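You operate a simulated robot arm through the tools that you are given. There is no shell and no other tool. Be economical: measure what you need, move in short steps, check, and stop when the job is done.

The job below is to be done with a simulated robot arm. You get a single attempt, and the scene is never put back.

Task
Load the small red and yellow band rings on the trolley, each on the disc of its size.
Fine: put the trolley brake on first, so it stays put; then swing both hinged bars down over the rings.

It is judged by the outcome, as a careful person would: the job done as asked, and still so three seconds after it is handed in. It fails if anything else is knocked over, pushed out of place, dropped, spilled or broken.

Robot
A 7-joint arm with a two-finger parallel gripper on a trunk, on a base that drives. Base frame: it is fixed to the floor where the robot stands at the start and does not move with it; the origin is under the middle of the robot, x ahead of it, y to its left, z up. Units: m, degrees, N and s.
Its first joint turns from -166.0 to 166.0 degrees. Places, roughly: blue trolley [0.5, 0.4, 0.5]; narrow disc of the trolley [0.5, 0.2, 0.6]; orange hinged bar [0.8, 0.3, 1]; small blue band ring, small red band ring [0, 1.25, 0.75]; small yellow band ring [0, 1.75, 1]; trolley brake [0.4, 0, 0.7]; wide disc of the trolley [0.4, 0.6, 0.6]; yellow hinged bar [0.6, 0.7, 1]. Payload 3.91 kg.
The tool frame sits at the grasp point between the pads (the TCP): z along the fingers, y along the line on which they close. The tips reach 0.03 m beyond it. The gripper opens to 0.11 m. The fingers are 0.02 m wide and 0.01 m thick; the gripper's body (0.048 by 0.112 m) begins 0.055 m behind the TCP.
Orientation is that of the tool frame in the base frame, as a unit quaternion [w, x, y, z]. With the fingers straight down and closing along the base's y, the tool's x points along the base's -x, its y along +y and its z along -z.

Tools
- The arm moves only by the tool step_arm. Its argument "plan" is a list of rows, each an object (a shift or turn left out is 0, a gripper value left out holds the last) with "dp": the shift along the tool's x, y, z in cm, a list of three; "rotation": the turn, a rotation vector about the tool's x, y, z in degrees, a list of three. In form: [{"dp": [tx, ty, tz], "rotation": [ax, ay, az]}, ...]. A call has 1 to 20 rows; each row shifts and turns the commanded pose from where the row before left it, along the tool's axes as they then stand. "jaw" is the gripper command, from -1 (shut) to 1 (fully open), values between in proportion, set as the call begins (left out, the last holds). A row lasts 0.2 s, in which the tool goes at most 0.05 m and 8.6 degrees; a call with a longer step from one row to the next is refused whole, and so is a gripper value outside its range. A pose out of reach is approached as far as the arm can. The call stops where the force on the tool passes 40 N (or 10 N more than at its start, if that is more) or the arm is blocked; 0.2 s more then pass. The fingers move at their own pace (about 0.153 m/s each) and stop on an object; they squeeze with about 24 N. The grip force told is the motor's: it shows also when the fingers shut on nothing. Time passes only in rows, and 0.2 s behind the last, so rows that do not move let the fingers close. It gives the time, the measured TCP pose, the force on the tool (base axes), the opening and the grip force at its end, in the units of the frame above (readings bear some noise), with the torque about the TCP (base axes, N m) and any sound that the robot's microphone picked up.
- Cameras (640 x 400 px; columns grow to the right, rows downward): "scene" is now at [-0.0206, 0.2095, 1.5429]; the picture's right is [0.71, -0.70, 0.00], its down [-0.50, -0.51, -0.70] and it looks along [0.49, 0.50, -0.71] (base axes); focal length 227 px, centre (320, 200). "wrist" rides on the gripper at [0.077, 0.007, -0.114] in the tool frame; the picture's right is [-0.09, 1.00, 0.00], its down [-0.80, -0.07, -0.59] and it looks along [-0.59, -0.05, 0.80] (tool axes); focal length 270 px, centre (320, 200). There is no depth. A picture from a camera that has moved, and an enlarged one, comes with that camera's place and axes in the base frame and with its lens.
- grab_frame(camera): a new picture of that camera. The clock stands still meanwhile.
- slide_trunk(by): slides the trunk up (or, below 0, down) by that many m; the arm and the scene camera ride with it, the base frame stays. It gives what a move gives, with no picture.
- drive_base(legs): drives the robot by 1 to 6 legs, each [ahead, turn to the left] in m and degrees, along the robot's own axes; the way and the turn of a leg run together, so that a leg with both is an arc; at most 1.5 m and 180 degrees a leg. The arm and the cameras ride along, it lands a little off, and it stops where it bumps. It gives what a move gives.
- turn_head(pan, tilt): turns the head with the scene camera to pan (to the left, within 155 degrees either way) and tilt (down, from -29 to 69), counted from straight ahead of the robot. It gives what a move gives.
- enlarge(camera, box): a new picture of the part [left, top, right, bottom] of that camera's present view, enlarged. The clock stands still meanwhile.
- sign_off(): hands the job in; it is judged then, once.

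Work in short steps. Places have to be worked out from the pictures, the camera data and where the tool is seen: move nearer, look again, correct. Check each grasp and each placing, and mend what went wrong. You have 120 turns and 90 pictures in all, those below and enlarged ones among them. Open the gripper and draw the arm clear of the work before you hand the job in, unless the task says otherwise; then end with one line.

The tools are called after ">>>" as name(argument=value, ...) on one line, values as JSON. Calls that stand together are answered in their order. step_arm: Moves the arm, as the interface text tells. Its arguments: {"type":"object","properties":{"plan":{"type":"array","items":{"type":"object","properties":{"dp":{"type":"array","items":{"type":"number"}},"rotation":{"type":"array","items":{"type":"number"}}}}},"jaw":{"type":"number"}},"required":["plan"]} The other tools are called the same way: slide_trunk (by) slides the trunk up or down; drive_base (legs) drives the base; turn_head (pan, tilt) turns the head that bears the scene camera; grab_frame (camera) takes a picture; enlarge (camera, box) takes an enlarged picture of a part of a camera's view; sign_off () hands the job in.

At the start:

```text
t: 0.0
ee_pos: [0.3097, 0.2721, 1.3651]
tcp_rot: [-0.001, 0.0, 1.0, 0.001]
wrist_force: [-0.1, 0.1, -0.2]
wrist_torque: [0.0, 0.01, -0.03]
grip_width: 0.11
grip_force: 0.0
trunk travel left (down, up): [-0.525, 0.085]
robot x, y, heading: [-0.0033, 0.0059, -0.1]
head pan, tilt: [45.2, 45.6]
```

scene: 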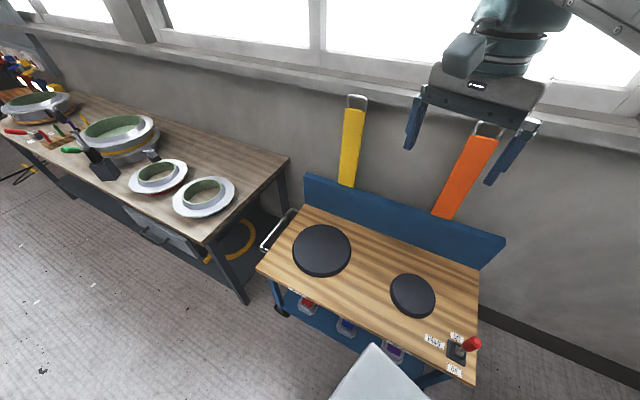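
wrist: 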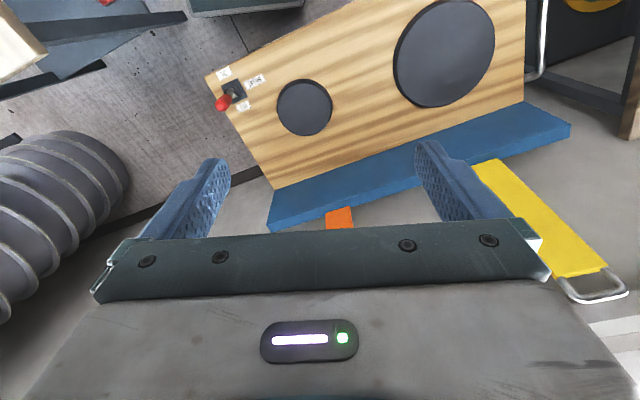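

I start by looking closer at the brake with its labels and at the bench with the rings.

>>> enlarge(camera="scene", box=[400, 310, 500, 390])

>>> enlarge(camera="scene", box=[0, 70, 260, 230])

>>> enlarge(camera="wrist", box=[190, 50, 290, 120])

```text
5.00 times, centred on (450, 350) of scene
camera zoom: at [-0.0206, 0.2095, 1.5429], right [0.71, -0.7, 0.0], down [-0.5, -0.51, -0.7], along [0.49, 0.5, -0.71], focal length 1135 px, centre (-330, -550)
```

zoom: 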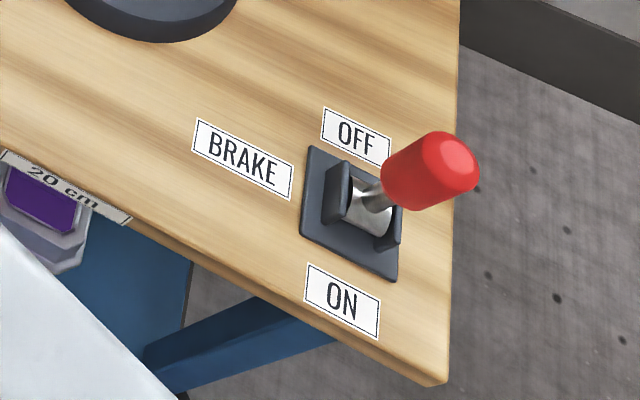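

```text
2.46 times, centred on (130, 150) of scene
camera zoom: at [-0.0206, 0.2095, 1.5429], right [0.71, -0.7, 0.0], down [-0.5, -0.51, -0.7], along [0.49, 0.5, -0.71], focal length 559 px, centre (788, 323)
```

zoom: 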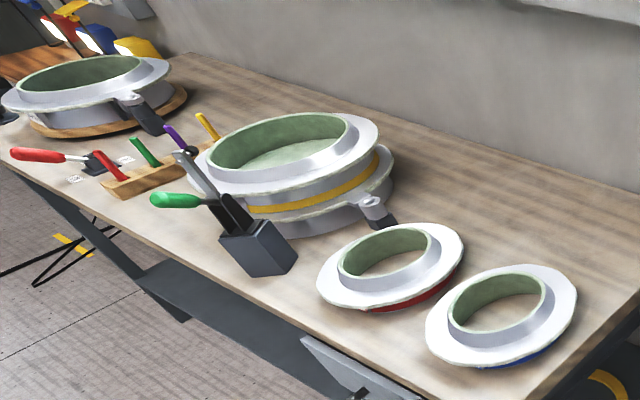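

```text
5.71 times, centred on (240, 85) of wrist
camera zoom: at [0.2314, 0.2797, 1.4795], right [0.09, 1.0, 0.0], down [0.8, -0.07, 0.59], along [0.59, -0.05, -0.8], focal length 1544 px, centre (777, 857)
```

zoom: 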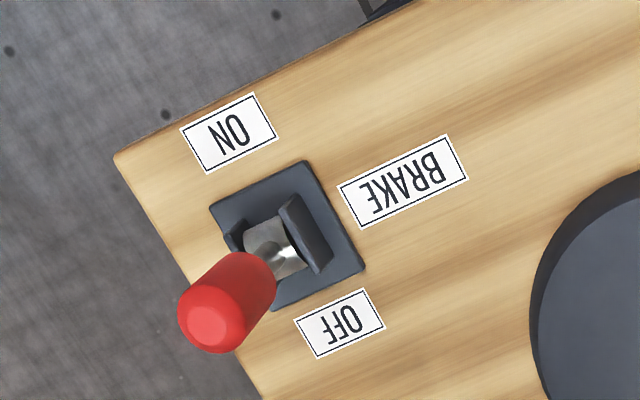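

Triangulating: trolley top z≈0.636, brake plate ≈(0.426,0.004), knob ≈(0.43,0.00,0.74), ON lies toward −x. I lower the trunk and look again from nearer.

>>> slide_trunk(by=-0.35)

>>> step_arm(plan=[{"dp": [0, -4.5, 0]}, {"dp": [0, -4.5, 0]}, {"dp": [0, -4.5, 0]}, {"dp": [0, -4.5, 0]}, {"dp": [-4, -4.5, 0]}, {"dp": [-4, -4.5, 0]}, {"dp": [-1, 0, 0]}], jaw=-1)

>>> grab_frame(camera="wrist")

>>> grab_frame(camera="scene")

```text
t: 3.4
ee_pos: [0.3082, 0.2732, 1.0156]
tcp_rot: [0.0, 0.0, 1.0, -0.001]
wrist_force: [0.4, -0.2, 1.2]
wrist_torque: [-0.02, 0.03, 0.0]
grip_width: 0.1102
grip_force: 0.0
trunk travel left (down, up): [-0.175, 0.435]
robot x, y, heading: [0.0008, 0.0016, 0.2]
head pan, tilt: [45.2, 45.6]
```

```text
refused: row 5 steps farther than a row can; nothing moved
```

```text
84 pictures are left
camera wrist: at [0.2314, 0.2797, 1.1295], right [0.09, 1.0, 0.0], down [0.8, -0.07, 0.59], along [0.59, -0.05, -0.8], focal length 270 px, centre (320, 200)
```

wrist: 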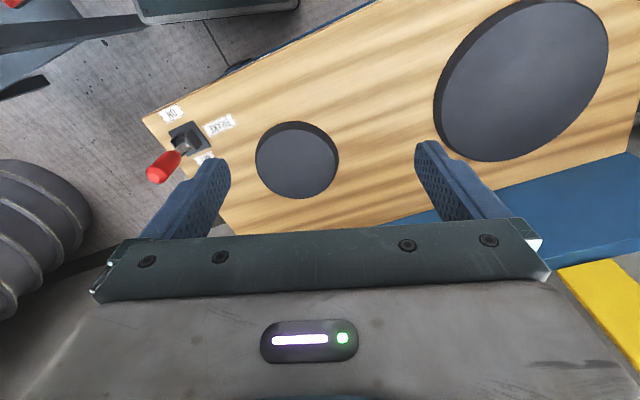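

```text
83 pictures are left
camera scene: at [-0.0206, 0.2094, 1.1929], right [0.71, -0.7, 0.0], down [-0.5, -0.51, -0.7], along [0.49, 0.5, -0.71], focal length 227 px, centre (320, 200)
```

scene: 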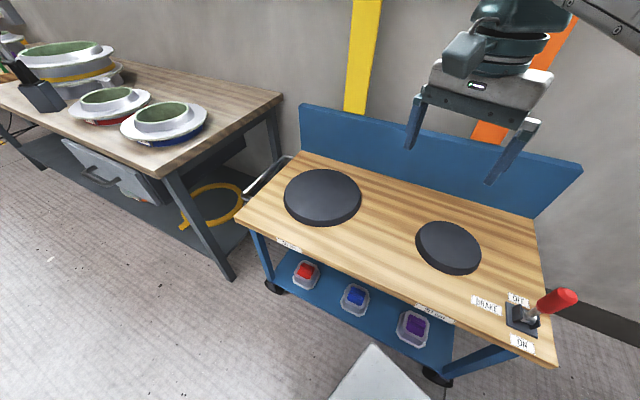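

The knob sits near (0.435, 0.0, 0.73), leaning slightly to +x (OFF). I shut the fingers, move above its far side, then descend.

>>> step_arm(plan=[{"dp": [0, -4.5, 0]}, {"dp": [-3.5, -3.5, 0]}, {"dp": [-3.5, -3.5, 0]}, {"dp": [-3.5, -3.5, 0]}, {"dp": [-3.5, -3.5, 0]}, {"dp": [-3.5, -3.5, 0]}, {"dp": [-1.5, -3.5, 0]}, {"dp": [0, -1.5, 3]}, {"dp": [0, 0, 4.5]}, {"dp": [0, 0, 4.5]}, {"dp": [0, 0, 4]}, {"dp": [0, 0, 0]}], jaw=-1)

>>> grab_frame(camera="wrist")

>>> turn_head(pan=0, tilt=45)

>>> grab_frame(camera="scene")

```text
t: 6.0
ee_pos: [0.4983, 0.0025, 0.8551]
tcp_rot: [0.0, 0.0, 1.0, 0.0]
wrist_force: [0.2, 0.1, 0.2]
wrist_torque: [-0.02, -0.03, -0.01]
grip_width: 0.0002
grip_force: 23.8
trunk travel left (down, up): [-0.175, 0.435]
robot x, y, heading: [-0.0008, -0.0003, 0.1]
head pan, tilt: [45.2, 45.6]
```

```text
82 pictures are left
camera wrist: at [0.4213, 0.0098, 0.969], right [0.09, 1.0, 0.0], down [0.8, -0.07, 0.59], along [0.59, -0.05, -0.8], focal length 270 px, centre (320, 200)
```

wrist: 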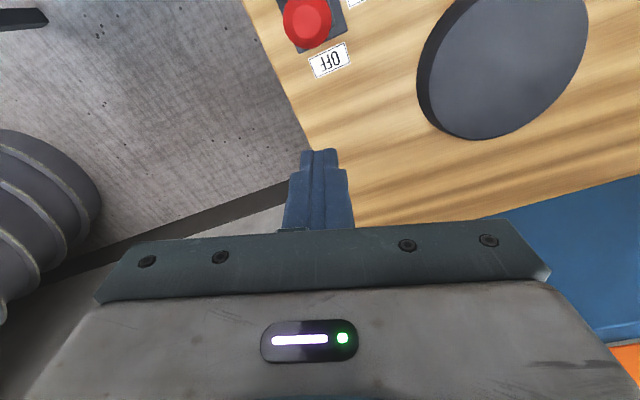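

```text
t: 7.2
ee_pos: [0.4991, 0.0022, 0.8553]
tcp_rot: [0.0, 0.0, 1.0, 0.001]
wrist_force: [0.4, 0.5, -1.2]
wrist_torque: [-0.02, -0.02, -0.01]
grip_width: 0.0
grip_force: 24.1
trunk travel left (down, up): [-0.175, 0.435]
robot x, y, heading: [0.0003, -0.0028, 0.1]
head pan, tilt: [0.0, 45.0]
```

```text
81 pictures are left
camera scene: at [0.0038, 0.1521, 1.1938], right [0.0, -1.0, 0.0], down [-0.71, 0.0, -0.71], along [0.71, 0.0, -0.71], focal length 227 px, centre (320, 200)
```

scene: 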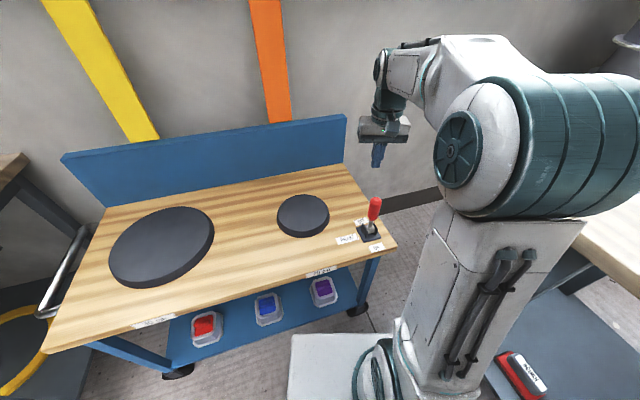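

The knob top measures ≈(0.431, 0.0), and the tool is clear of it on the far side. I descend and push toward ON.

>>> step_arm(plan=[{"dp": [0, 0.5, 4.5]}, {"dp": [0, 0.5, 4.5]}, {"dp": [0, 0, 3.5]}, {"dp": [1.5, -0.4, 0]}, {"dp": [1.5, -0.4, 0]}, {"dp": [1.5, -0.5, 0]}, {"dp": [1.5, -0.5, 0]}, {"dp": [1.5, -0.5, 0]}])

>>> enlarge(camera="scene", box=[310, 160, 430, 260])

```text
t: 8.9
ee_pos: [0.4233, -0.0105, 0.7312]
tcp_rot: [0.0, 0.0, 1.0, 0.0]
wrist_force: [0.6, 0.0, -0.1]
wrist_torque: [0.0, 0.0, -0.01]
grip_width: 0.0
grip_force: 24.1
trunk travel left (down, up): [-0.175, 0.435]
robot x, y, heading: [0.0009, 0.0022, -0.2]
head pan, tilt: [0.0, 45.0]
```

```text
4.00 times, centred on (370, 210) of scene
camera zoom: at [0.0039, 0.152, 1.1937], right [0.0, -1.0, 0.0], down [-0.71, 0.0, -0.71], along [0.71, 0.0, -0.71], focal length 908 px, centre (120, 160)
```

zoom: 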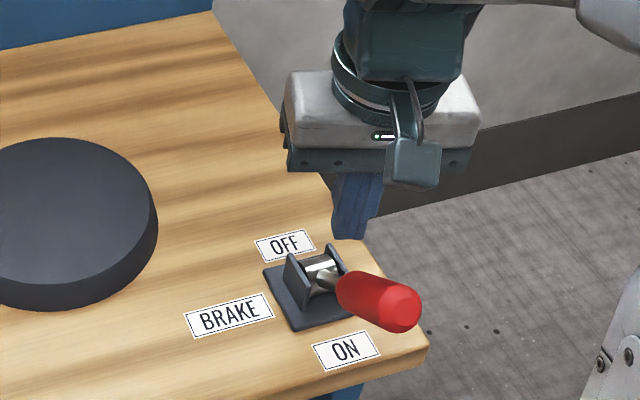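

The lever tipped over toward ON. I push a little further to be sure of its end stop, then lift off and look.

>>> step_arm(plan=[{"dp": [1.2, -0.4, 0.5]}, {"dp": [1.2, -0.4, 0.5]}, {"dp": [1, -0.3, 0]}, {"dp": [0, 0, 0]}])

>>> enlarge(camera="scene", box=[310, 160, 430, 260])

```text
t: 10.1
ee_pos: [0.3955, -0.0209, 0.7241]
tcp_rot: [0.007, -0.001, 1.0, 0.0]
wrist_force: [3.6, 0.9, 4.7]
wrist_torque: [0.04, -0.01, -0.04]
grip_width: 0.0001
grip_force: 23.8
trunk travel left (down, up): [-0.175, 0.435]
robot x, y, heading: [0.0016, -0.0032, 0.1]
head pan, tilt: [0.0, 45.0]
stopped in row 4: the force on the tool passed its limit (the readings are from after the stop); the commanded pose is now the measured one
```

```text
4.00 times, centred on (370, 210) of scene
camera zoom: at [0.0042, 0.1521, 1.1935], right [0.0, -1.0, 0.0], down [-0.71, 0.0, -0.71], along [0.71, 0.0, -0.71], focal length 908 px, centre (120, 160)
```

zoom: 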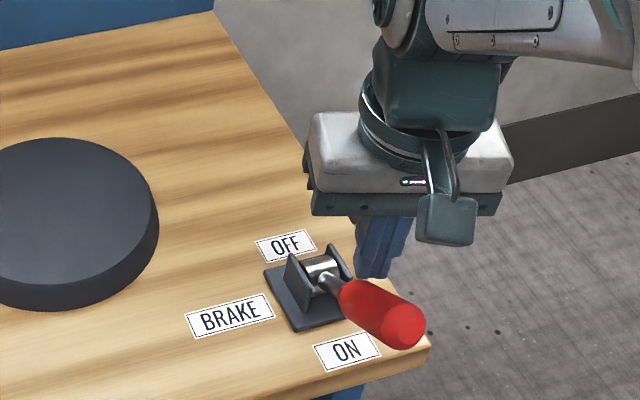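

It hit the end stop on ON and the trolley did not move. I lift off and look over at the bench from a higher trunk.

>>> step_arm(plan=[{"dp": [-0.8, 0.3, -1]}, {"dp": [0, 0, -4.5]}, {"dp": [0, 0, -4.5]}, {"dp": [0, 0, -4.5]}, {"dp": [0, 0, -4.5]}, {"dp": [0, 2, -4.5]}, {"dp": [1, 3, -3.5]}], jaw=1)

>>> slide_trunk(by=0.3)

>>> turn_head(pan=90, tilt=30)

>>> grab_frame(camera="scene")

>>> enlarge(camera="scene", box=[200, 100, 440, 250])

```text
t: 11.7
ee_pos: [0.3879, 0.03, 0.9927]
tcp_rot: [0.007, 0.001, 1.0, 0.0]
wrist_force: [0.1, -0.2, 0.0]
wrist_torque: [0.03, -0.03, 0.0]
grip_width: 0.11
grip_force: 0.0
trunk travel left (down, up): [-0.175, 0.435]
robot x, y, heading: [-0.0001, 0.0005, 0.2]
head pan, tilt: [0.0, 45.0]
```

```text
t: 14.7
ee_pos: [0.3873, 0.0297, 1.2925]
tcp_rot: [0.006, 0.0, 1.0, 0.0]
wrist_force: [-0.1, -0.8, -0.8]
wrist_torque: [-0.01, 0.01, -0.01]
grip_width: 0.11
grip_force: 0.0
trunk travel left (down, up): [-0.475, 0.135]
robot x, y, heading: [-0.001, -0.0002, 0.1]
head pan, tilt: [0.0, 45.0]
```

```text
t: 16.4
ee_pos: [0.3883, 0.0311, 1.2923]
tcp_rot: [0.007, 0.0, 1.0, 0.0]
wrist_force: [-0.1, 0.4, 0.4]
wrist_torque: [-0.02, 0.03, 0.01]
grip_width: 0.11
grip_force: 0.0
trunk travel left (down, up): [-0.475, 0.135]
robot x, y, heading: [-0.0025, 0.0003, 0.2]
head pan, tilt: [90.0, 30.0]
```

```text
78 pictures are left
camera scene: at [-0.0772, 0.2424, 1.5164], right [1.0, 0.0, 0.0], down [0.0, -0.5, -0.87], along [0.0, 0.87, -0.5], focal length 227 px, centre (320, 200)
```

scene: 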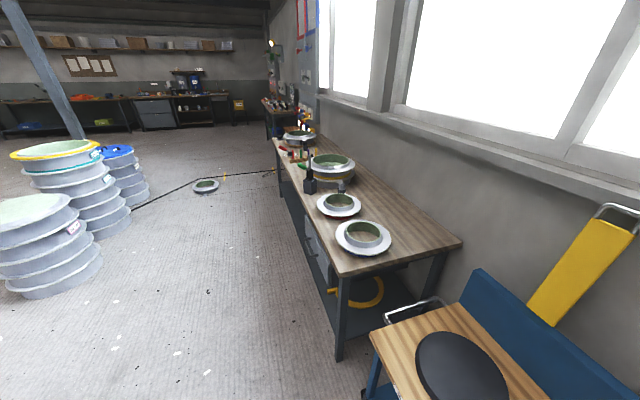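

```text
2.67 times, centred on (320, 175) of scene
camera zoom: at [-0.0772, 0.2424, 1.5164], right [1.0, 0.0, 0.0], down [0.0, -0.5, -0.87], along [0.0, 0.87, -0.5], focal length 605 px, centre (320, 267)
```

zoom: 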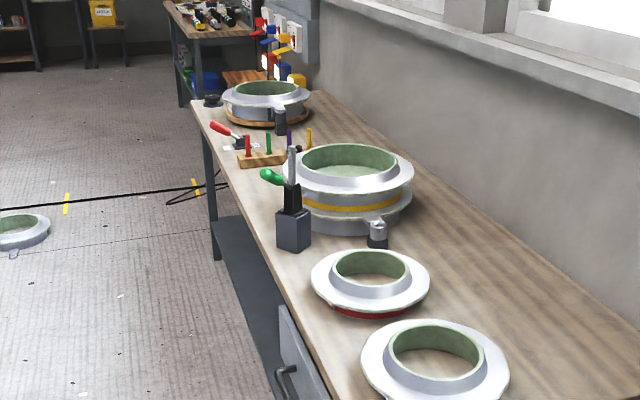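

The bench runs roughly along y, turned by ~17°. Before backing off to drive there I check behind the robot.

>>> turn_head(pan=150, tilt=40)

>>> grab_frame(camera="scene")

>>> turn_head(pan=30, tilt=65)

>>> grab_frame(camera="scene")

```text
t: 17.7
ee_pos: [0.3879, 0.0304, 1.2925]
tcp_rot: [0.007, 0.0, 1.0, 0.001]
wrist_force: [-0.1, 0.6, -0.7]
wrist_torque: [0.03, 0.01, -0.02]
grip_width: 0.11
grip_force: 0.1
trunk travel left (down, up): [-0.475, 0.135]
robot x, y, heading: [-0.0019, 0.0019, 0.2]
head pan, tilt: [150.0, 40.0]
```

```text
76 pictures are left
camera scene: at [-0.1508, 0.1944, 1.501], right [0.5, 0.87, 0.0], down [0.56, -0.32, -0.77], along [-0.66, 0.38, -0.64], focal length 227 px, centre (320, 200)
```

scene: 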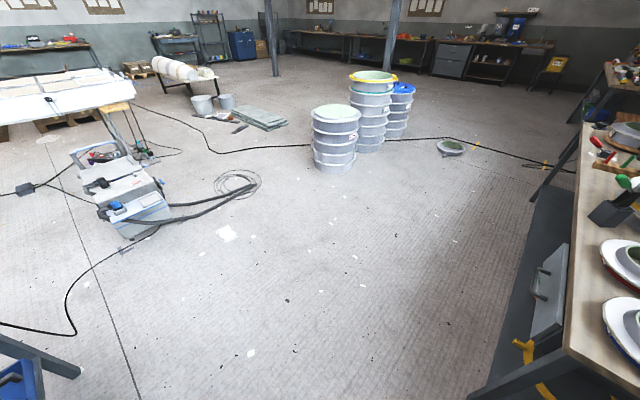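

```text
t: 19.7
ee_pos: [0.3873, 0.0308, 1.2927]
tcp_rot: [0.007, 0.0, 1.0, -0.001]
wrist_force: [0.5, -1.0, 0.8]
wrist_torque: [-0.02, -0.02, -0.03]
grip_width: 0.1099
grip_force: 0.0
trunk travel left (down, up): [-0.475, 0.135]
robot x, y, heading: [0.0045, -0.0007, 0.1]
head pan, tilt: [30.0, 65.0]
```

```text
75 pictures are left
camera scene: at [-0.0247, 0.1824, 1.4687], right [0.5, -0.87, 0.0], down [-0.78, -0.45, -0.42], along [0.37, 0.21, -0.91], focal length 227 px, centre (320, 200)
```

scene: 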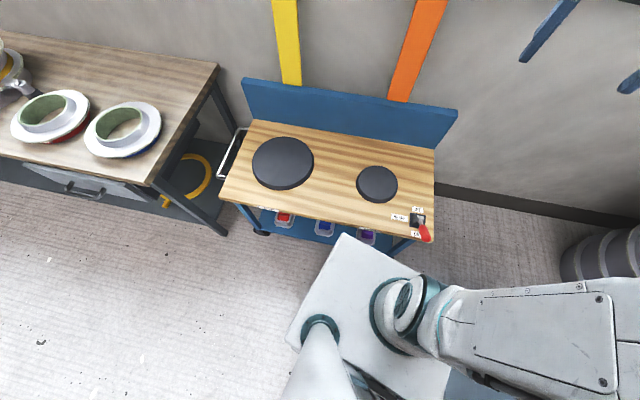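

Floor is free behind and left. I back off, turn, drive to about (−0.6, 1.14) and face the bench squarely.

>>> drive_base(legs=[[-0.3, 0], [0, 104.7], [1.18, 0], [0, -87.3]])

>>> turn_head(pan=15, tilt=45)

>>> grab_frame(camera="scene")

>>> grab_frame(camera="wrist")

```text
t: 35.5
ee_pos: [-0.2331, 1.2872, 1.2931]
tcp_rot: [0.006, -0.145, 0.989, 0.001]
wrist_force: [0.8, 0.1, 0.1]
wrist_torque: [0.01, 0.01, -0.02]
grip_width: 0.1101
grip_force: 0.1
trunk travel left (down, up): [-0.475, 0.135]
robot x, y, heading: [-0.5931, 1.1469, 16.7]
head pan, tilt: [30.0, 65.0]
```

```text
t: 36.3
ee_pos: [-0.233, 1.2862, 1.2933]
tcp_rot: [0.007, -0.145, 0.989, 0.001]
wrist_force: [-0.6, -0.3, 0.1]
wrist_torque: [-0.02, 0.0, -0.01]
grip_width: 0.1102
grip_force: 0.0
trunk travel left (down, up): [-0.475, 0.135]
robot x, y, heading: [-0.5943, 1.1486, 16.8]
head pan, tilt: [15.0, 45.0]
```

```text
74 pictures are left
camera scene: at [-0.6442, 1.3131, 1.4937], right [0.53, -0.85, 0.0], down [-0.6, -0.37, -0.71], along [0.6, 0.37, -0.71], focal length 227 px, centre (320, 200)
```

scene: 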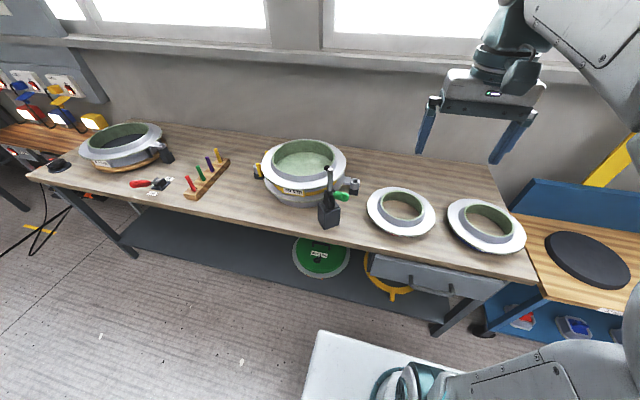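

```text
73 pictures are left
camera wrist: at [-0.3111, 1.2714, 1.4055], right [-0.2, 0.98, 0.0], down [0.78, 0.16, 0.61], along [0.59, 0.12, -0.8], focal length 270 px, centre (320, 200)
```

wrist: 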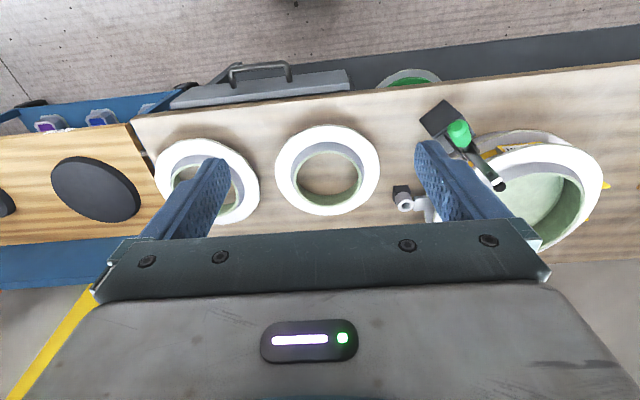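

Good position. I enlarge the yellow ring with its fixture, and the red ring.

>>> enlarge(camera="scene", box=[240, 125, 370, 240])

>>> enlarge(camera="scene", box=[350, 170, 540, 290])

>>> enlarge(camera="scene", box=[70, 110, 240, 210])

>>> enlarge(camera="wrist", box=[260, 90, 620, 260])

```text
3.48 times, centred on (305, 182) of scene
camera zoom: at [-0.6442, 1.3131, 1.4937], right [0.53, -0.85, 0.0], down [-0.6, -0.37, -0.71], along [0.6, 0.37, -0.71], focal length 789 px, centre (372, 261)
```

zoom: 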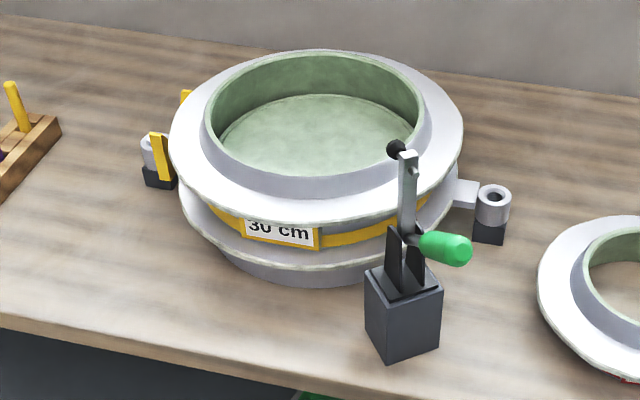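

```text
3.33 times, centred on (445, 230) of scene
camera zoom: at [-0.6442, 1.3131, 1.4937], right [0.53, -0.85, 0.0], down [-0.6, -0.37, -0.71], along [0.6, 0.37, -0.71], focal length 756 px, centre (-97, 100)
```

zoom: 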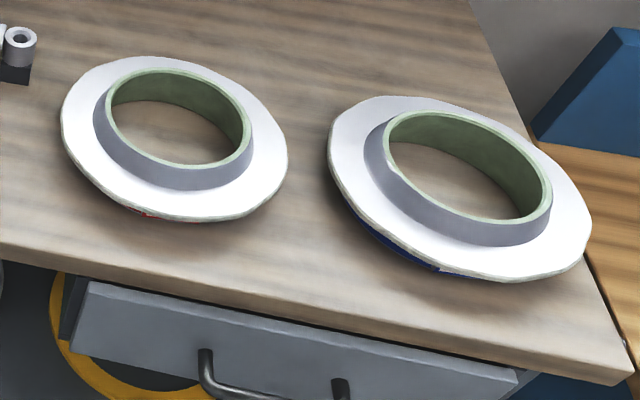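

```text
3.76 times, centred on (155, 160) of scene
camera zoom: at [-0.6442, 1.3131, 1.4937], right [0.53, -0.85, 0.0], down [-0.6, -0.37, -0.71], along [0.6, 0.37, -0.71], focal length 854 px, centre (941, 351)
```

zoom: 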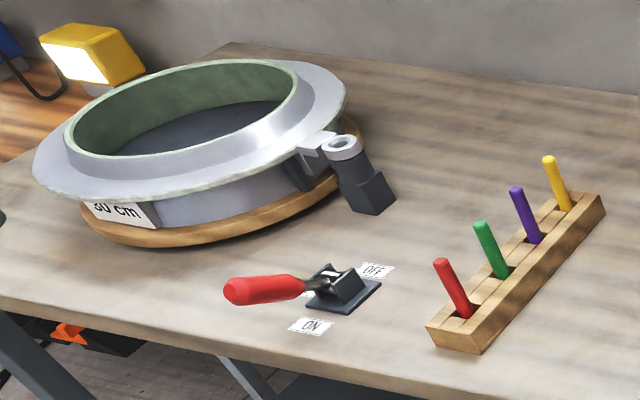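

```text
1.78 times, centred on (440, 175) of wrist
camera zoom: at [-0.3111, 1.2714, 1.4055], right [-0.2, 0.98, 0.0], down [0.78, 0.16, 0.61], along [0.59, 0.12, -0.8], focal length 480 px, centre (107, 244)
```

zoom: 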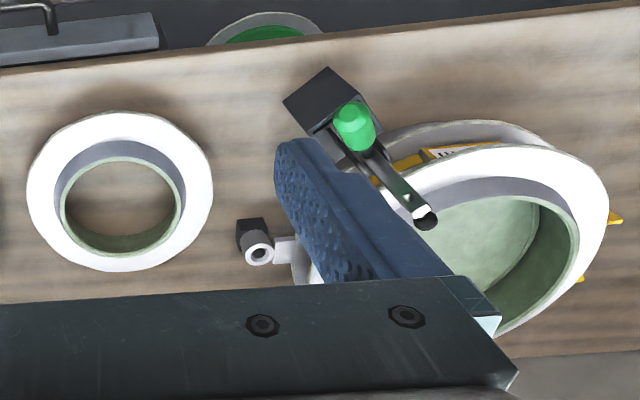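

The toggle clamp bar by the yellow ring seems to stand up (tip z≈1.04). I move the wrist over the red ring (≈(0,1.355)) for an accurate look first.

>>> step_arm(plan=[{"dp": [-4, 0, 2.5]}, {"dp": [-4, 0, 2.5]}, {"dp": [-4, 0, 2.5]}, {"dp": [-4, 0, 2.5]}, {"dp": [-4, 0, 2.5]}, {"dp": [-2.2, 0, 1.5]}, {"dp": [0, 0, 0]}])

>>> grab_frame(camera="wrist")

>>> enlarge(camera="scene", box=[340, 120, 540, 270])

```text
t: 37.9
ee_pos: [-0.0189, 1.3515, 1.1554]
tcp_rot: [0.007, -0.145, 0.989, 0.001]
wrist_force: [0.5, 0.5, 0.7]
wrist_torque: [-0.03, 0.0, -0.03]
grip_width: 0.11
grip_force: 0.1
trunk travel left (down, up): [-0.475, 0.135]
robot x, y, heading: [-0.5992, 1.1489, 16.6]
head pan, tilt: [15.0, 45.0]
```

```text
68 pictures are left
camera wrist: at [-0.0967, 1.3354, 1.2676], right [-0.2, 0.98, 0.0], down [0.78, 0.16, 0.61], along [0.59, 0.12, -0.8], focal length 270 px, centre (320, 200)
```

wrist: 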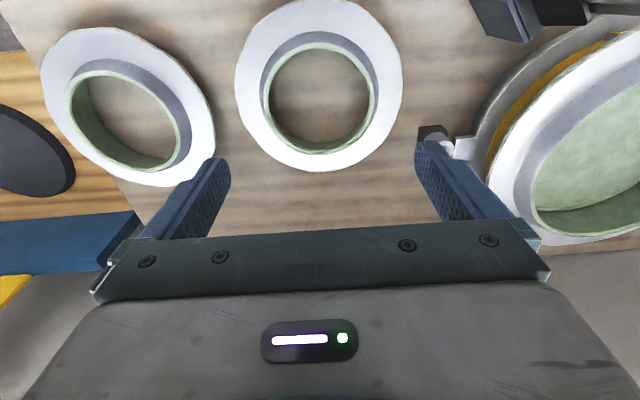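

```text
2.67 times, centred on (440, 195) of scene
camera zoom: at [-0.6442, 1.3131, 1.4938], right [0.53, -0.85, 0.0], down [-0.6, -0.37, -0.71], along [0.6, 0.37, -0.71], focal length 605 px, centre (0, 213)
```

zoom: 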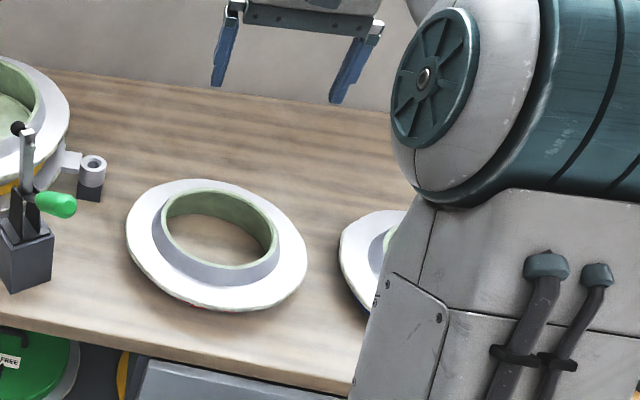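

Rim of the red ring triangulates to centre ≈(0.014, 1.356), z≈0.879, neck outer ⌀≈0.156. I enlarge to get the neck height.

>>> enlarge(camera="wrist", box=[220, 0, 420, 180])

>>> enlarge(camera="wrist", box=[400, 0, 640, 250])

```text
2.22 times, centred on (320, 90) of wrist
camera zoom: at [-0.0967, 1.3354, 1.2676], right [-0.2, 0.98, 0.0], down [0.78, 0.16, 0.61], along [0.59, 0.12, -0.8], focal length 601 px, centre (320, 444)
```

zoom: 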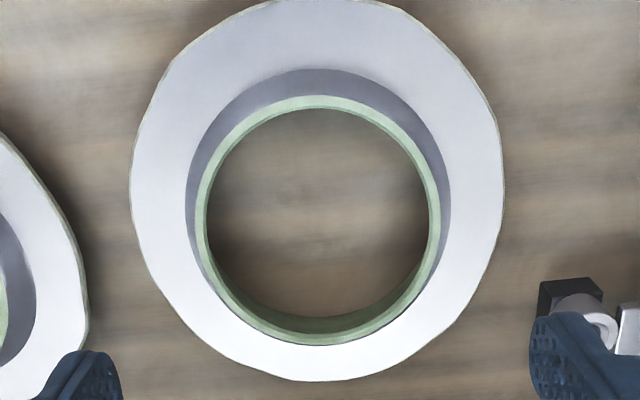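

```text
1.60 times, centred on (520, 125) of wrist
camera zoom: at [-0.0967, 1.3354, 1.2676], right [-0.2, 0.98, 0.0], down [0.78, 0.16, 0.61], along [0.59, 0.12, -0.8], focal length 432 px, centre (0, 320)
```

zoom: 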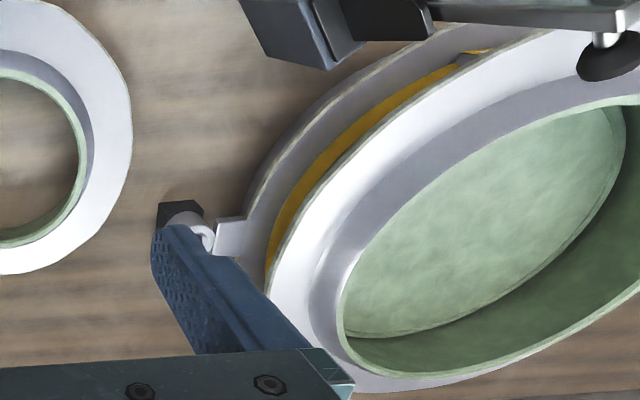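

Neck: cone radius ~0.078→0.088 over 0.03 m, flange top z≈0.85, centre ≈(0.0255,1.363). I go over its left wall with the jaw half open and check alignment.

>>> step_arm(plan=[{"dp": [-2.3, 3.8, 0]}, {"dp": [-2.3, 3.8, 0]}, {"dp": [0, 0, 4.5]}, {"dp": [0, 0, 4.5]}, {"dp": [0, 0, 4.5]}, {"dp": [0, 0, 4.5]}, {"dp": [0, 0, 2]}, {"dp": [0, 0, 0]}], jaw=-0.1)

>>> grab_frame(camera="wrist")

>>> enlarge(camera="scene", box=[340, 130, 480, 250])

```text
t: 39.7
ee_pos: [0.0058, 1.4386, 0.9558]
tcp_rot: [0.007, -0.145, 0.989, 0.002]
wrist_force: [-0.4, -0.1, 0.2]
wrist_torque: [0.02, -0.01, 0.03]
grip_width: 0.0498
grip_force: 0.0
trunk travel left (down, up): [-0.475, 0.135]
robot x, y, heading: [-0.6006, 1.1437, 16.5]
head pan, tilt: [15.0, 45.0]
```

```text
64 pictures are left
camera wrist: at [-0.0722, 1.4233, 1.0682], right [-0.2, 0.98, 0.0], down [0.78, 0.16, 0.61], along [0.59, 0.12, -0.8], focal length 270 px, centre (320, 200)
```

wrist: 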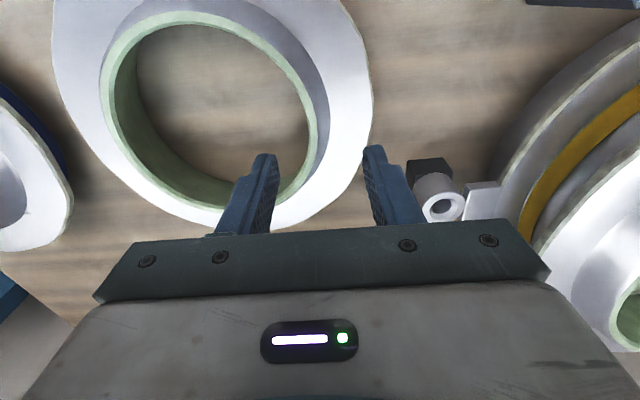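

```text
3.33 times, centred on (410, 190) of scene
camera zoom: at [-0.6441, 1.3132, 1.4938], right [0.53, -0.85, 0.0], down [-0.6, -0.37, -0.71], along [0.6, 0.37, -0.71], focal length 756 px, centre (20, 233)
```

zoom: 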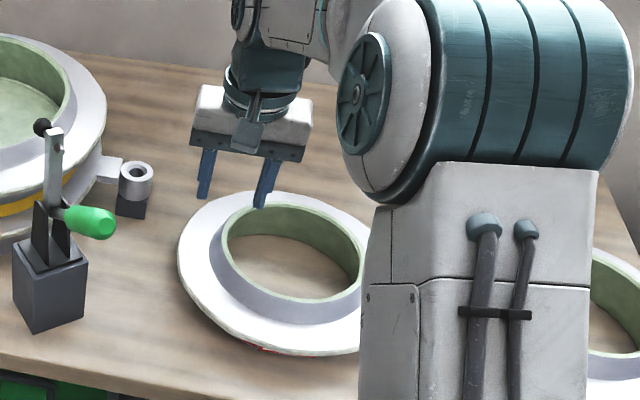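

The rim's side passes right under the TCP (offset <5 mm). I descend to z≈0.884 and close.

>>> step_arm(plan=[{"dp": [0, 0, 3]}, {"dp": [0, 0, 3]}, {"dp": [0, 0, 1.2]}, {"dp": [0, 0, 0]}])

>>> step_arm(plan=[{"dp": [0, 0, 0]}, {"dp": [0, 0, 0]}, {"dp": [0, 0, 0]}], jaw=-1)

>>> grab_frame(camera="wrist")

```text
t: 40.7
ee_pos: [0.0069, 1.4395, 0.8847]
tcp_rot: [0.006, -0.145, 0.989, 0.001]
wrist_force: [-0.8, -0.7, 0.4]
wrist_torque: [0.03, -0.05, 0.02]
grip_width: 0.0493
grip_force: 0.1
trunk travel left (down, up): [-0.475, 0.135]
robot x, y, heading: [-0.5964, 1.146, 16.6]
head pan, tilt: [15.0, 45.0]
```

```text
t: 41.5
ee_pos: [0.0073, 1.4403, 0.8853]
tcp_rot: [0.006, -0.145, 0.989, 0.001]
wrist_force: [-0.2, 1.5, 1.2]
wrist_torque: [0.34, 0.2, -0.01]
grip_width: 0.0124
grip_force: 23.9
trunk travel left (down, up): [-0.475, 0.135]
robot x, y, heading: [-0.597, 1.1464, 16.7]
head pan, tilt: [15.0, 45.0]
```

```text
62 pictures are left
camera wrist: at [-0.0709, 1.4238, 0.9985], right [-0.2, 0.98, 0.0], down [0.78, 0.16, 0.61], along [0.59, 0.12, -0.8], focal length 270 px, centre (320, 200)
```

wrist: 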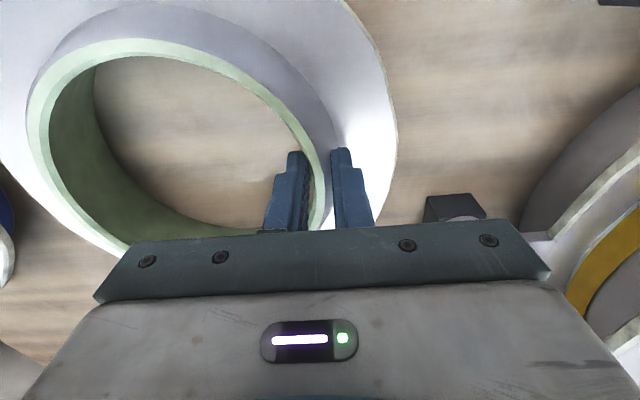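

Gripped on the wall (opening 12 mm). I lift slowly by a few centimetres and watch load and tilt.

>>> step_arm(plan=[{"dp": [0, 0, -1]}, {"dp": [0, 0, -1]}, {"dp": [0, 0, -1.5]}, {"dp": [0, 0, -1.5]}, {"dp": [0, 0, 0]}])

>>> grab_frame(camera="wrist")

>>> enlarge(camera="scene", box=[340, 130, 480, 250])

```text
t: 42.7
ee_pos: [0.0065, 1.4379, 0.9341]
tcp_rot: [0.007, -0.145, 0.989, 0.001]
wrist_force: [1.1, -0.3, -5.0]
wrist_torque: [0.27, 0.15, 0.03]
grip_width: 0.0127
grip_force: 24.1
trunk travel left (down, up): [-0.475, 0.135]
robot x, y, heading: [-0.5972, 1.1498, 16.5]
head pan, tilt: [15.0, 45.0]
```

```text
61 pictures are left
camera wrist: at [-0.0714, 1.423, 1.0469], right [-0.2, 0.98, 0.0], down [0.78, 0.16, 0.61], along [0.59, 0.12, -0.8], focal length 270 px, centre (320, 200)
```

wrist: 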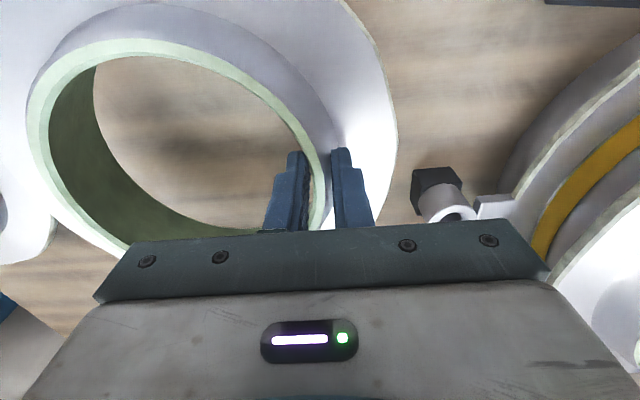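

```text
3.33 times, centred on (410, 190) of scene
camera zoom: at [-0.6437, 1.3133, 1.4937], right [0.53, -0.85, 0.0], down [-0.6, -0.37, -0.71], along [0.6, 0.37, -0.71], focal length 756 px, centre (20, 233)
```

zoom: 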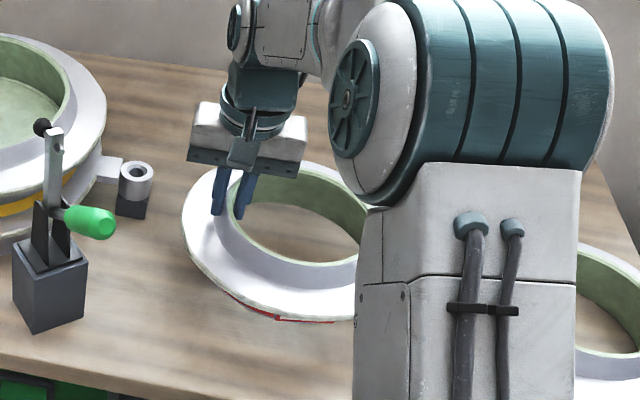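

Held level, about 5 N. I raise it to z≈1.14, pull in a bit, and drive to a staging spot in front of the trolley.

>>> step_arm(plan=[{"dp": [0, 0, -2]}, {"dp": [0, 0, -4]}, {"dp": [0, 0, -4]}, {"dp": [0, 0, -4]}, {"dp": [2, 0, -4]}, {"dp": [3, 0, -2.5]}, {"dp": [3, 0, 0]}, {"dp": [0, 0, 0]}])

>>> drive_base(legs=[[0, -94], [1.008, 0], [0, 94]])

>>> turn_head(pan=0, tilt=45)

>>> grab_frame(camera="scene")

```text
t: 44.5
ee_pos: [-0.0724, 1.4145, 1.1369]
tcp_rot: [0.007, -0.145, 0.989, 0.001]
wrist_force: [-0.8, 0.6, -3.4]
wrist_torque: [0.26, 0.13, -0.01]
grip_width: 0.0125
grip_force: 23.5
trunk travel left (down, up): [-0.475, 0.135]
robot x, y, heading: [-0.5958, 1.1461, 16.8]
head pan, tilt: [15.0, 45.0]
```

```text
t: 57.6
ee_pos: [0.1618, 0.439, 1.1368]
tcp_rot: [0.008, -0.144, 0.99, 0.001]
wrist_force: [1.1, -0.5, -3.6]
wrist_torque: [0.28, 0.14, 0.02]
grip_width: 0.0131
grip_force: 23.9
trunk travel left (down, up): [-0.475, 0.135]
robot x, y, heading: [-0.3623, 0.1729, 16.6]
head pan, tilt: [15.0, 45.0]
```

```text
t: 58.4
ee_pos: [0.1625, 0.4377, 1.1374]
tcp_rot: [0.007, -0.144, 0.99, 0.002]
wrist_force: [0.2, -0.2, -3.6]
wrist_torque: [0.27, 0.11, 0.0]
grip_width: 0.013
grip_force: 23.7
trunk travel left (down, up): [-0.475, 0.135]
robot x, y, heading: [-0.3582, 0.1739, 16.5]
head pan, tilt: [0.0, 45.0]
```

```text
59 pictures are left
camera scene: at [-0.4007, 0.32, 1.4937], right [0.29, -0.96, 0.0], down [-0.68, -0.2, -0.71], along [0.68, 0.2, -0.71], focal length 227 px, centre (320, 200)
```

scene: 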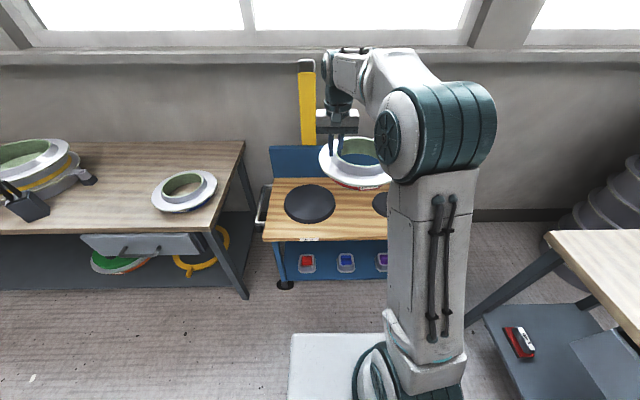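

Clear. I drive the last 0.18 m up to the trolley, and lower the trunk so the ring hovers over it.

>>> drive_base(legs=[[0.175, 0]])

>>> slide_trunk(by=-0.25)

>>> grab_frame(camera="wrist")

>>> grab_frame(camera="scene")

```text
t: 59.8
ee_pos: [0.3302, 0.4884, 1.1369]
tcp_rot: [0.006, -0.144, 0.99, 0.001]
wrist_force: [0.3, 0.3, -3.6]
wrist_torque: [0.28, 0.12, 0.02]
grip_width: 0.0128
grip_force: 23.7
trunk travel left (down, up): [-0.475, 0.135]
robot x, y, heading: [-0.1916, 0.2235, 16.2]
head pan, tilt: [0.0, 45.0]
```

```text
t: 62.4
ee_pos: [0.3293, 0.4893, 0.8874]
tcp_rot: [0.006, -0.144, 0.99, 0.001]
wrist_force: [0.7, 0.4, -3.4]
wrist_torque: [0.25, 0.12, 0.0]
grip_width: 0.0129
grip_force: 24.0
trunk travel left (down, up): [-0.225, 0.385]
robot x, y, heading: [-0.1939, 0.2235, 16.3]
head pan, tilt: [0.0, 45.0]
```

```text
58 pictures are left
camera wrist: at [0.2523, 0.473, 1.0002], right [-0.2, 0.98, 0.0], down [0.78, 0.16, 0.6], along [0.59, 0.12, -0.8], focal length 270 px, centre (320, 200)
```

wrist: 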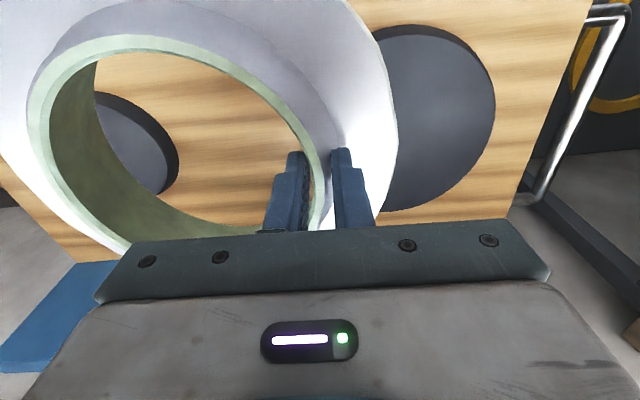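

```text
57 pictures are left
camera scene: at [-0.2326, 0.3699, 1.2438], right [0.28, -0.96, 0.0], down [-0.68, -0.2, -0.71], along [0.68, 0.2, -0.71], focal length 227 px, centre (320, 200)
```

scene: 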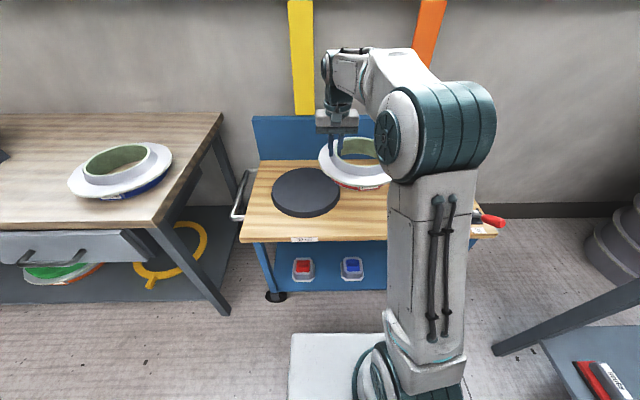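

Narrow disc centre ≈(0.485,0.210). I carry the ring over it at this height, then lower a bit and look through the hole.

>>> step_arm(plan=[{"dp": [-1.5, -4, 0]}, {"dp": [-1.5, -4, 0]}, {"dp": [-1.5, -4, 0]}, {"dp": [-1.5, -4, 0]}, {"dp": [-1.3, -4, 0]}, {"dp": [0, -3.4, 0]}, {"dp": [0, 0, 3]}, {"dp": [0, 0, 3]}, {"dp": [0, 0, 0]}])

>>> grab_frame(camera="wrist")

>>> turn_head(pan=-35, tilt=45)

>>> grab_frame(camera="scene")

```text
t: 64.4
ee_pos: [0.4665, 0.284, 0.8272]
tcp_rot: [0.007, -0.144, 0.99, 0.001]
wrist_force: [-0.2, 0.1, -3.3]
wrist_torque: [0.24, 0.15, 0.02]
grip_width: 0.013
grip_force: 23.8
trunk travel left (down, up): [-0.225, 0.385]
robot x, y, heading: [-0.1935, 0.2229, 16.3]
head pan, tilt: [0.0, 45.0]
```

```text
56 pictures are left
camera wrist: at [0.3888, 0.2683, 0.9405], right [-0.2, 0.98, 0.0], down [0.78, 0.16, 0.6], along [0.59, 0.12, -0.8], focal length 270 px, centre (320, 200)
```

wrist: 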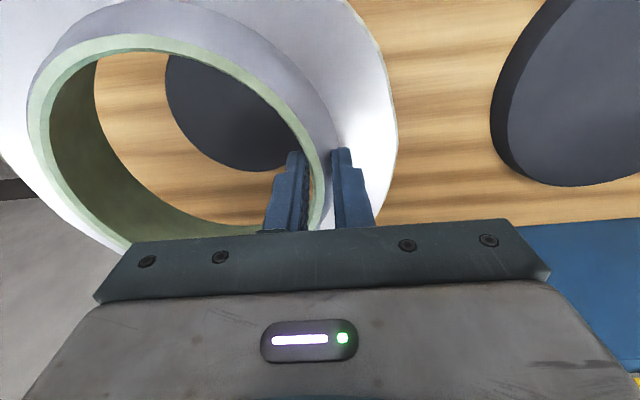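

```text
t: 65.4
ee_pos: [0.4659, 0.2837, 0.8274]
tcp_rot: [0.006, -0.143, 0.99, 0.001]
wrist_force: [0.2, -0.1, -2.9]
wrist_torque: [0.27, 0.14, -0.03]
grip_width: 0.0129
grip_force: 24.1
trunk travel left (down, up): [-0.225, 0.385]
robot x, y, heading: [-0.1912, 0.2244, 16.6]
head pan, tilt: [-35.0, 45.0]
```

```text
55 pictures are left
camera scene: at [-0.2332, 0.3209, 1.2438], right [-0.32, -0.95, 0.0], down [-0.67, 0.22, -0.71], along [0.67, -0.22, -0.71], focal length 227 px, centre (320, 200)
```

scene: 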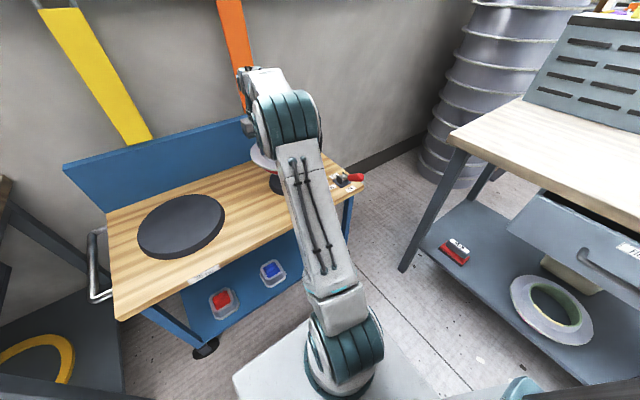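

The disc is roughly centred under the ring; I enlarge to fit the disc circle precisely.

>>> enlarge(camera="wrist", box=[80, 20, 400, 240])

```text
1.82 times, centred on (240, 130) of wrist
camera zoom: at [0.3887, 0.2682, 0.9408], right [-0.2, 0.98, 0.0], down [0.78, 0.16, 0.6], along [0.59, 0.12, -0.8], focal length 491 px, centre (466, 327)
```

zoom: 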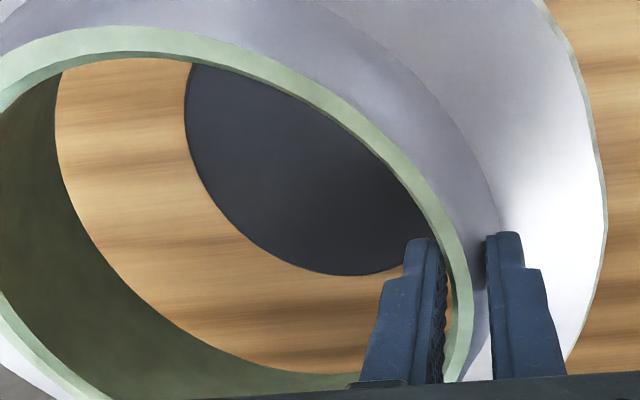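

Disc fit: centre tool(−0.004,−0.079), r≈0.077 — matches the ring centre within 3 mm. I lower gently until contact.

>>> step_arm(plan=[{"dp": [-0.1, -0.2, 2]}, {"dp": [0, 0, 2]}, {"dp": [0, 0, 1.5]}, {"dp": [0, 0, 0.7]}, {"dp": [0, 0, 0.5]}, {"dp": [0, 0, 0]}])

>>> grab_frame(camera="wrist")

```text
t: 66.8
ee_pos: [0.4695, 0.283, 0.7605]
tcp_rot: [0.007, -0.143, 0.99, 0.002]
wrist_force: [1.1, -0.9, -3.5]
wrist_torque: [0.28, 0.12, -0.02]
grip_width: 0.0127
grip_force: 23.7
trunk travel left (down, up): [-0.225, 0.385]
robot x, y, heading: [-0.1971, 0.2236, 16.3]
head pan, tilt: [-35.0, 45.0]
```

```text
53 pictures are left
camera wrist: at [0.392, 0.2681, 0.8736], right [-0.2, 0.98, 0.0], down [0.78, 0.16, 0.6], along [0.59, 0.12, -0.8], focal length 270 px, centre (320, 200)
```

wrist: 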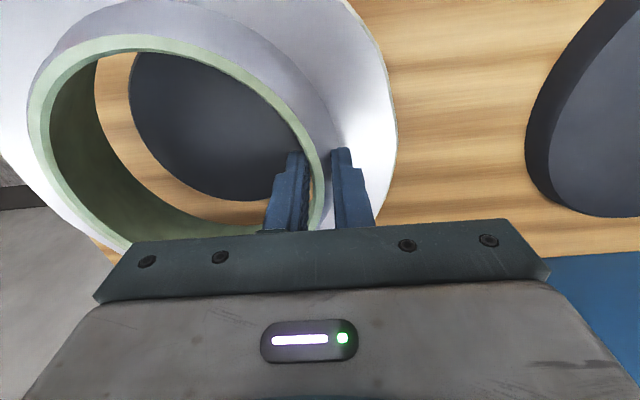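

I recheck the disc circle from this lower height to settle disc height and offset.

>>> enlarge(camera="wrist", box=[80, 20, 400, 240])

```text
1.82 times, centred on (240, 130) of wrist
camera zoom: at [0.392, 0.2681, 0.8736], right [-0.2, 0.98, 0.0], down [0.78, 0.16, 0.6], along [0.59, 0.12, -0.8], focal length 491 px, centre (466, 327)
```

zoom: 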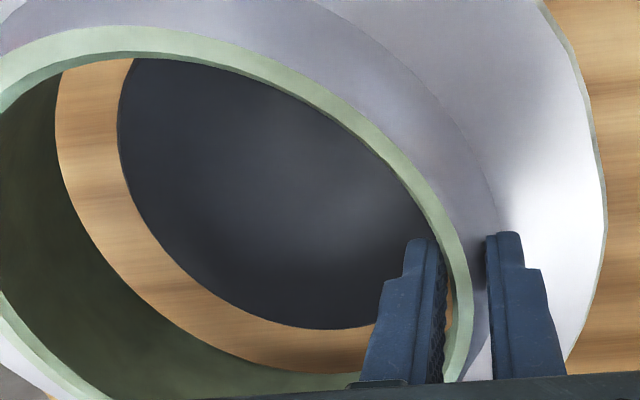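

The fits scatter by a few mm; I lower a bit further, where parallax is small, and compare again.

>>> step_arm(plan=[{"dp": [0, 0, 0.5]}, {"dp": [0, 0, 0.5]}, {"dp": [0, 0, 0.5]}, {"dp": [0, 0, 0]}])

>>> enlarge(camera="wrist", box=[0, 0, 400, 250])

```text
t: 67.8
ee_pos: [0.4704, 0.2821, 0.7462]
tcp_rot: [0.007, -0.143, 0.99, 0.0]
wrist_force: [0.0, 0.4, -4.1]
wrist_torque: [0.3, 0.08, -0.02]
grip_width: 0.0129
grip_force: 24.1
trunk travel left (down, up): [-0.225, 0.385]
robot x, y, heading: [-0.1949, 0.2263, 16.5]
head pan, tilt: [-35.0, 45.0]
```

```text
1.60 times, centred on (200, 125) of wrist
camera zoom: at [0.3923, 0.2678, 0.859], right [-0.2, 0.98, 0.0], down [0.78, 0.16, 0.6], along [0.59, 0.12, -0.8], focal length 432 px, centre (512, 320)
```

zoom: 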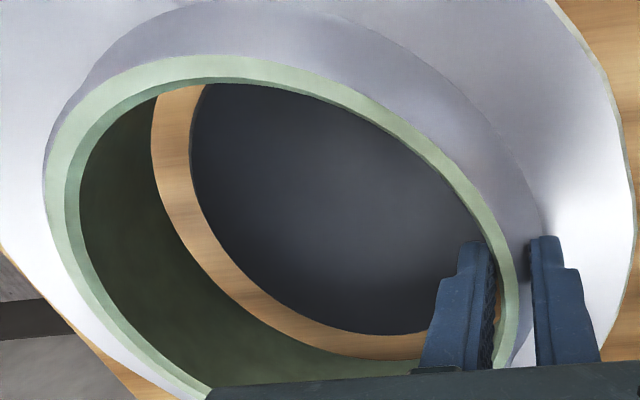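

The disc seems to be nearly the hole's size, so the ring likely slips over it. I lower 1.5 cm more and reassess gaps.

>>> step_arm(plan=[{"dp": [0, 0.1, 0.5]}, {"dp": [0, 0.1, 0.5]}, {"dp": [0, 0, 0.5]}, {"dp": [0, 0, 0]}])

>>> enlarge(camera="wrist", box=[0, 0, 400, 250])

```text
t: 68.8
ee_pos: [0.4696, 0.285, 0.7303]
tcp_rot: [0.007, -0.144, 0.99, 0.0]
wrist_force: [-0.4, -0.7, -3.6]
wrist_torque: [0.25, 0.1, -0.02]
grip_width: 0.0129
grip_force: 24.3
trunk travel left (down, up): [-0.225, 0.385]
robot x, y, heading: [-0.1952, 0.2194, 16.5]
head pan, tilt: [-35.0, 45.0]
```

```text
1.60 times, centred on (200, 125) of wrist
camera zoom: at [0.3918, 0.27, 0.8435], right [-0.2, 0.98, 0.0], down [0.78, 0.16, 0.6], along [0.59, 0.12, -0.8], focal length 432 px, centre (512, 320)
```

zoom: 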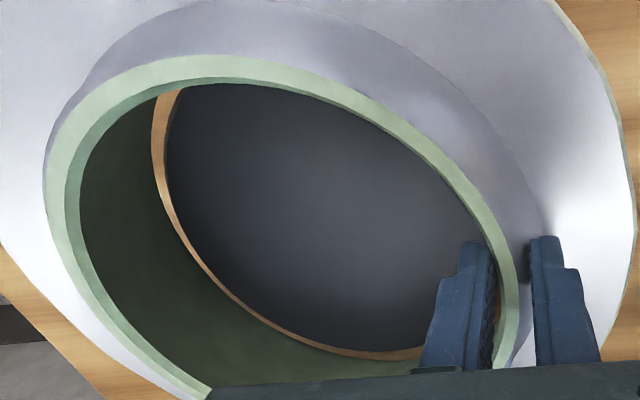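

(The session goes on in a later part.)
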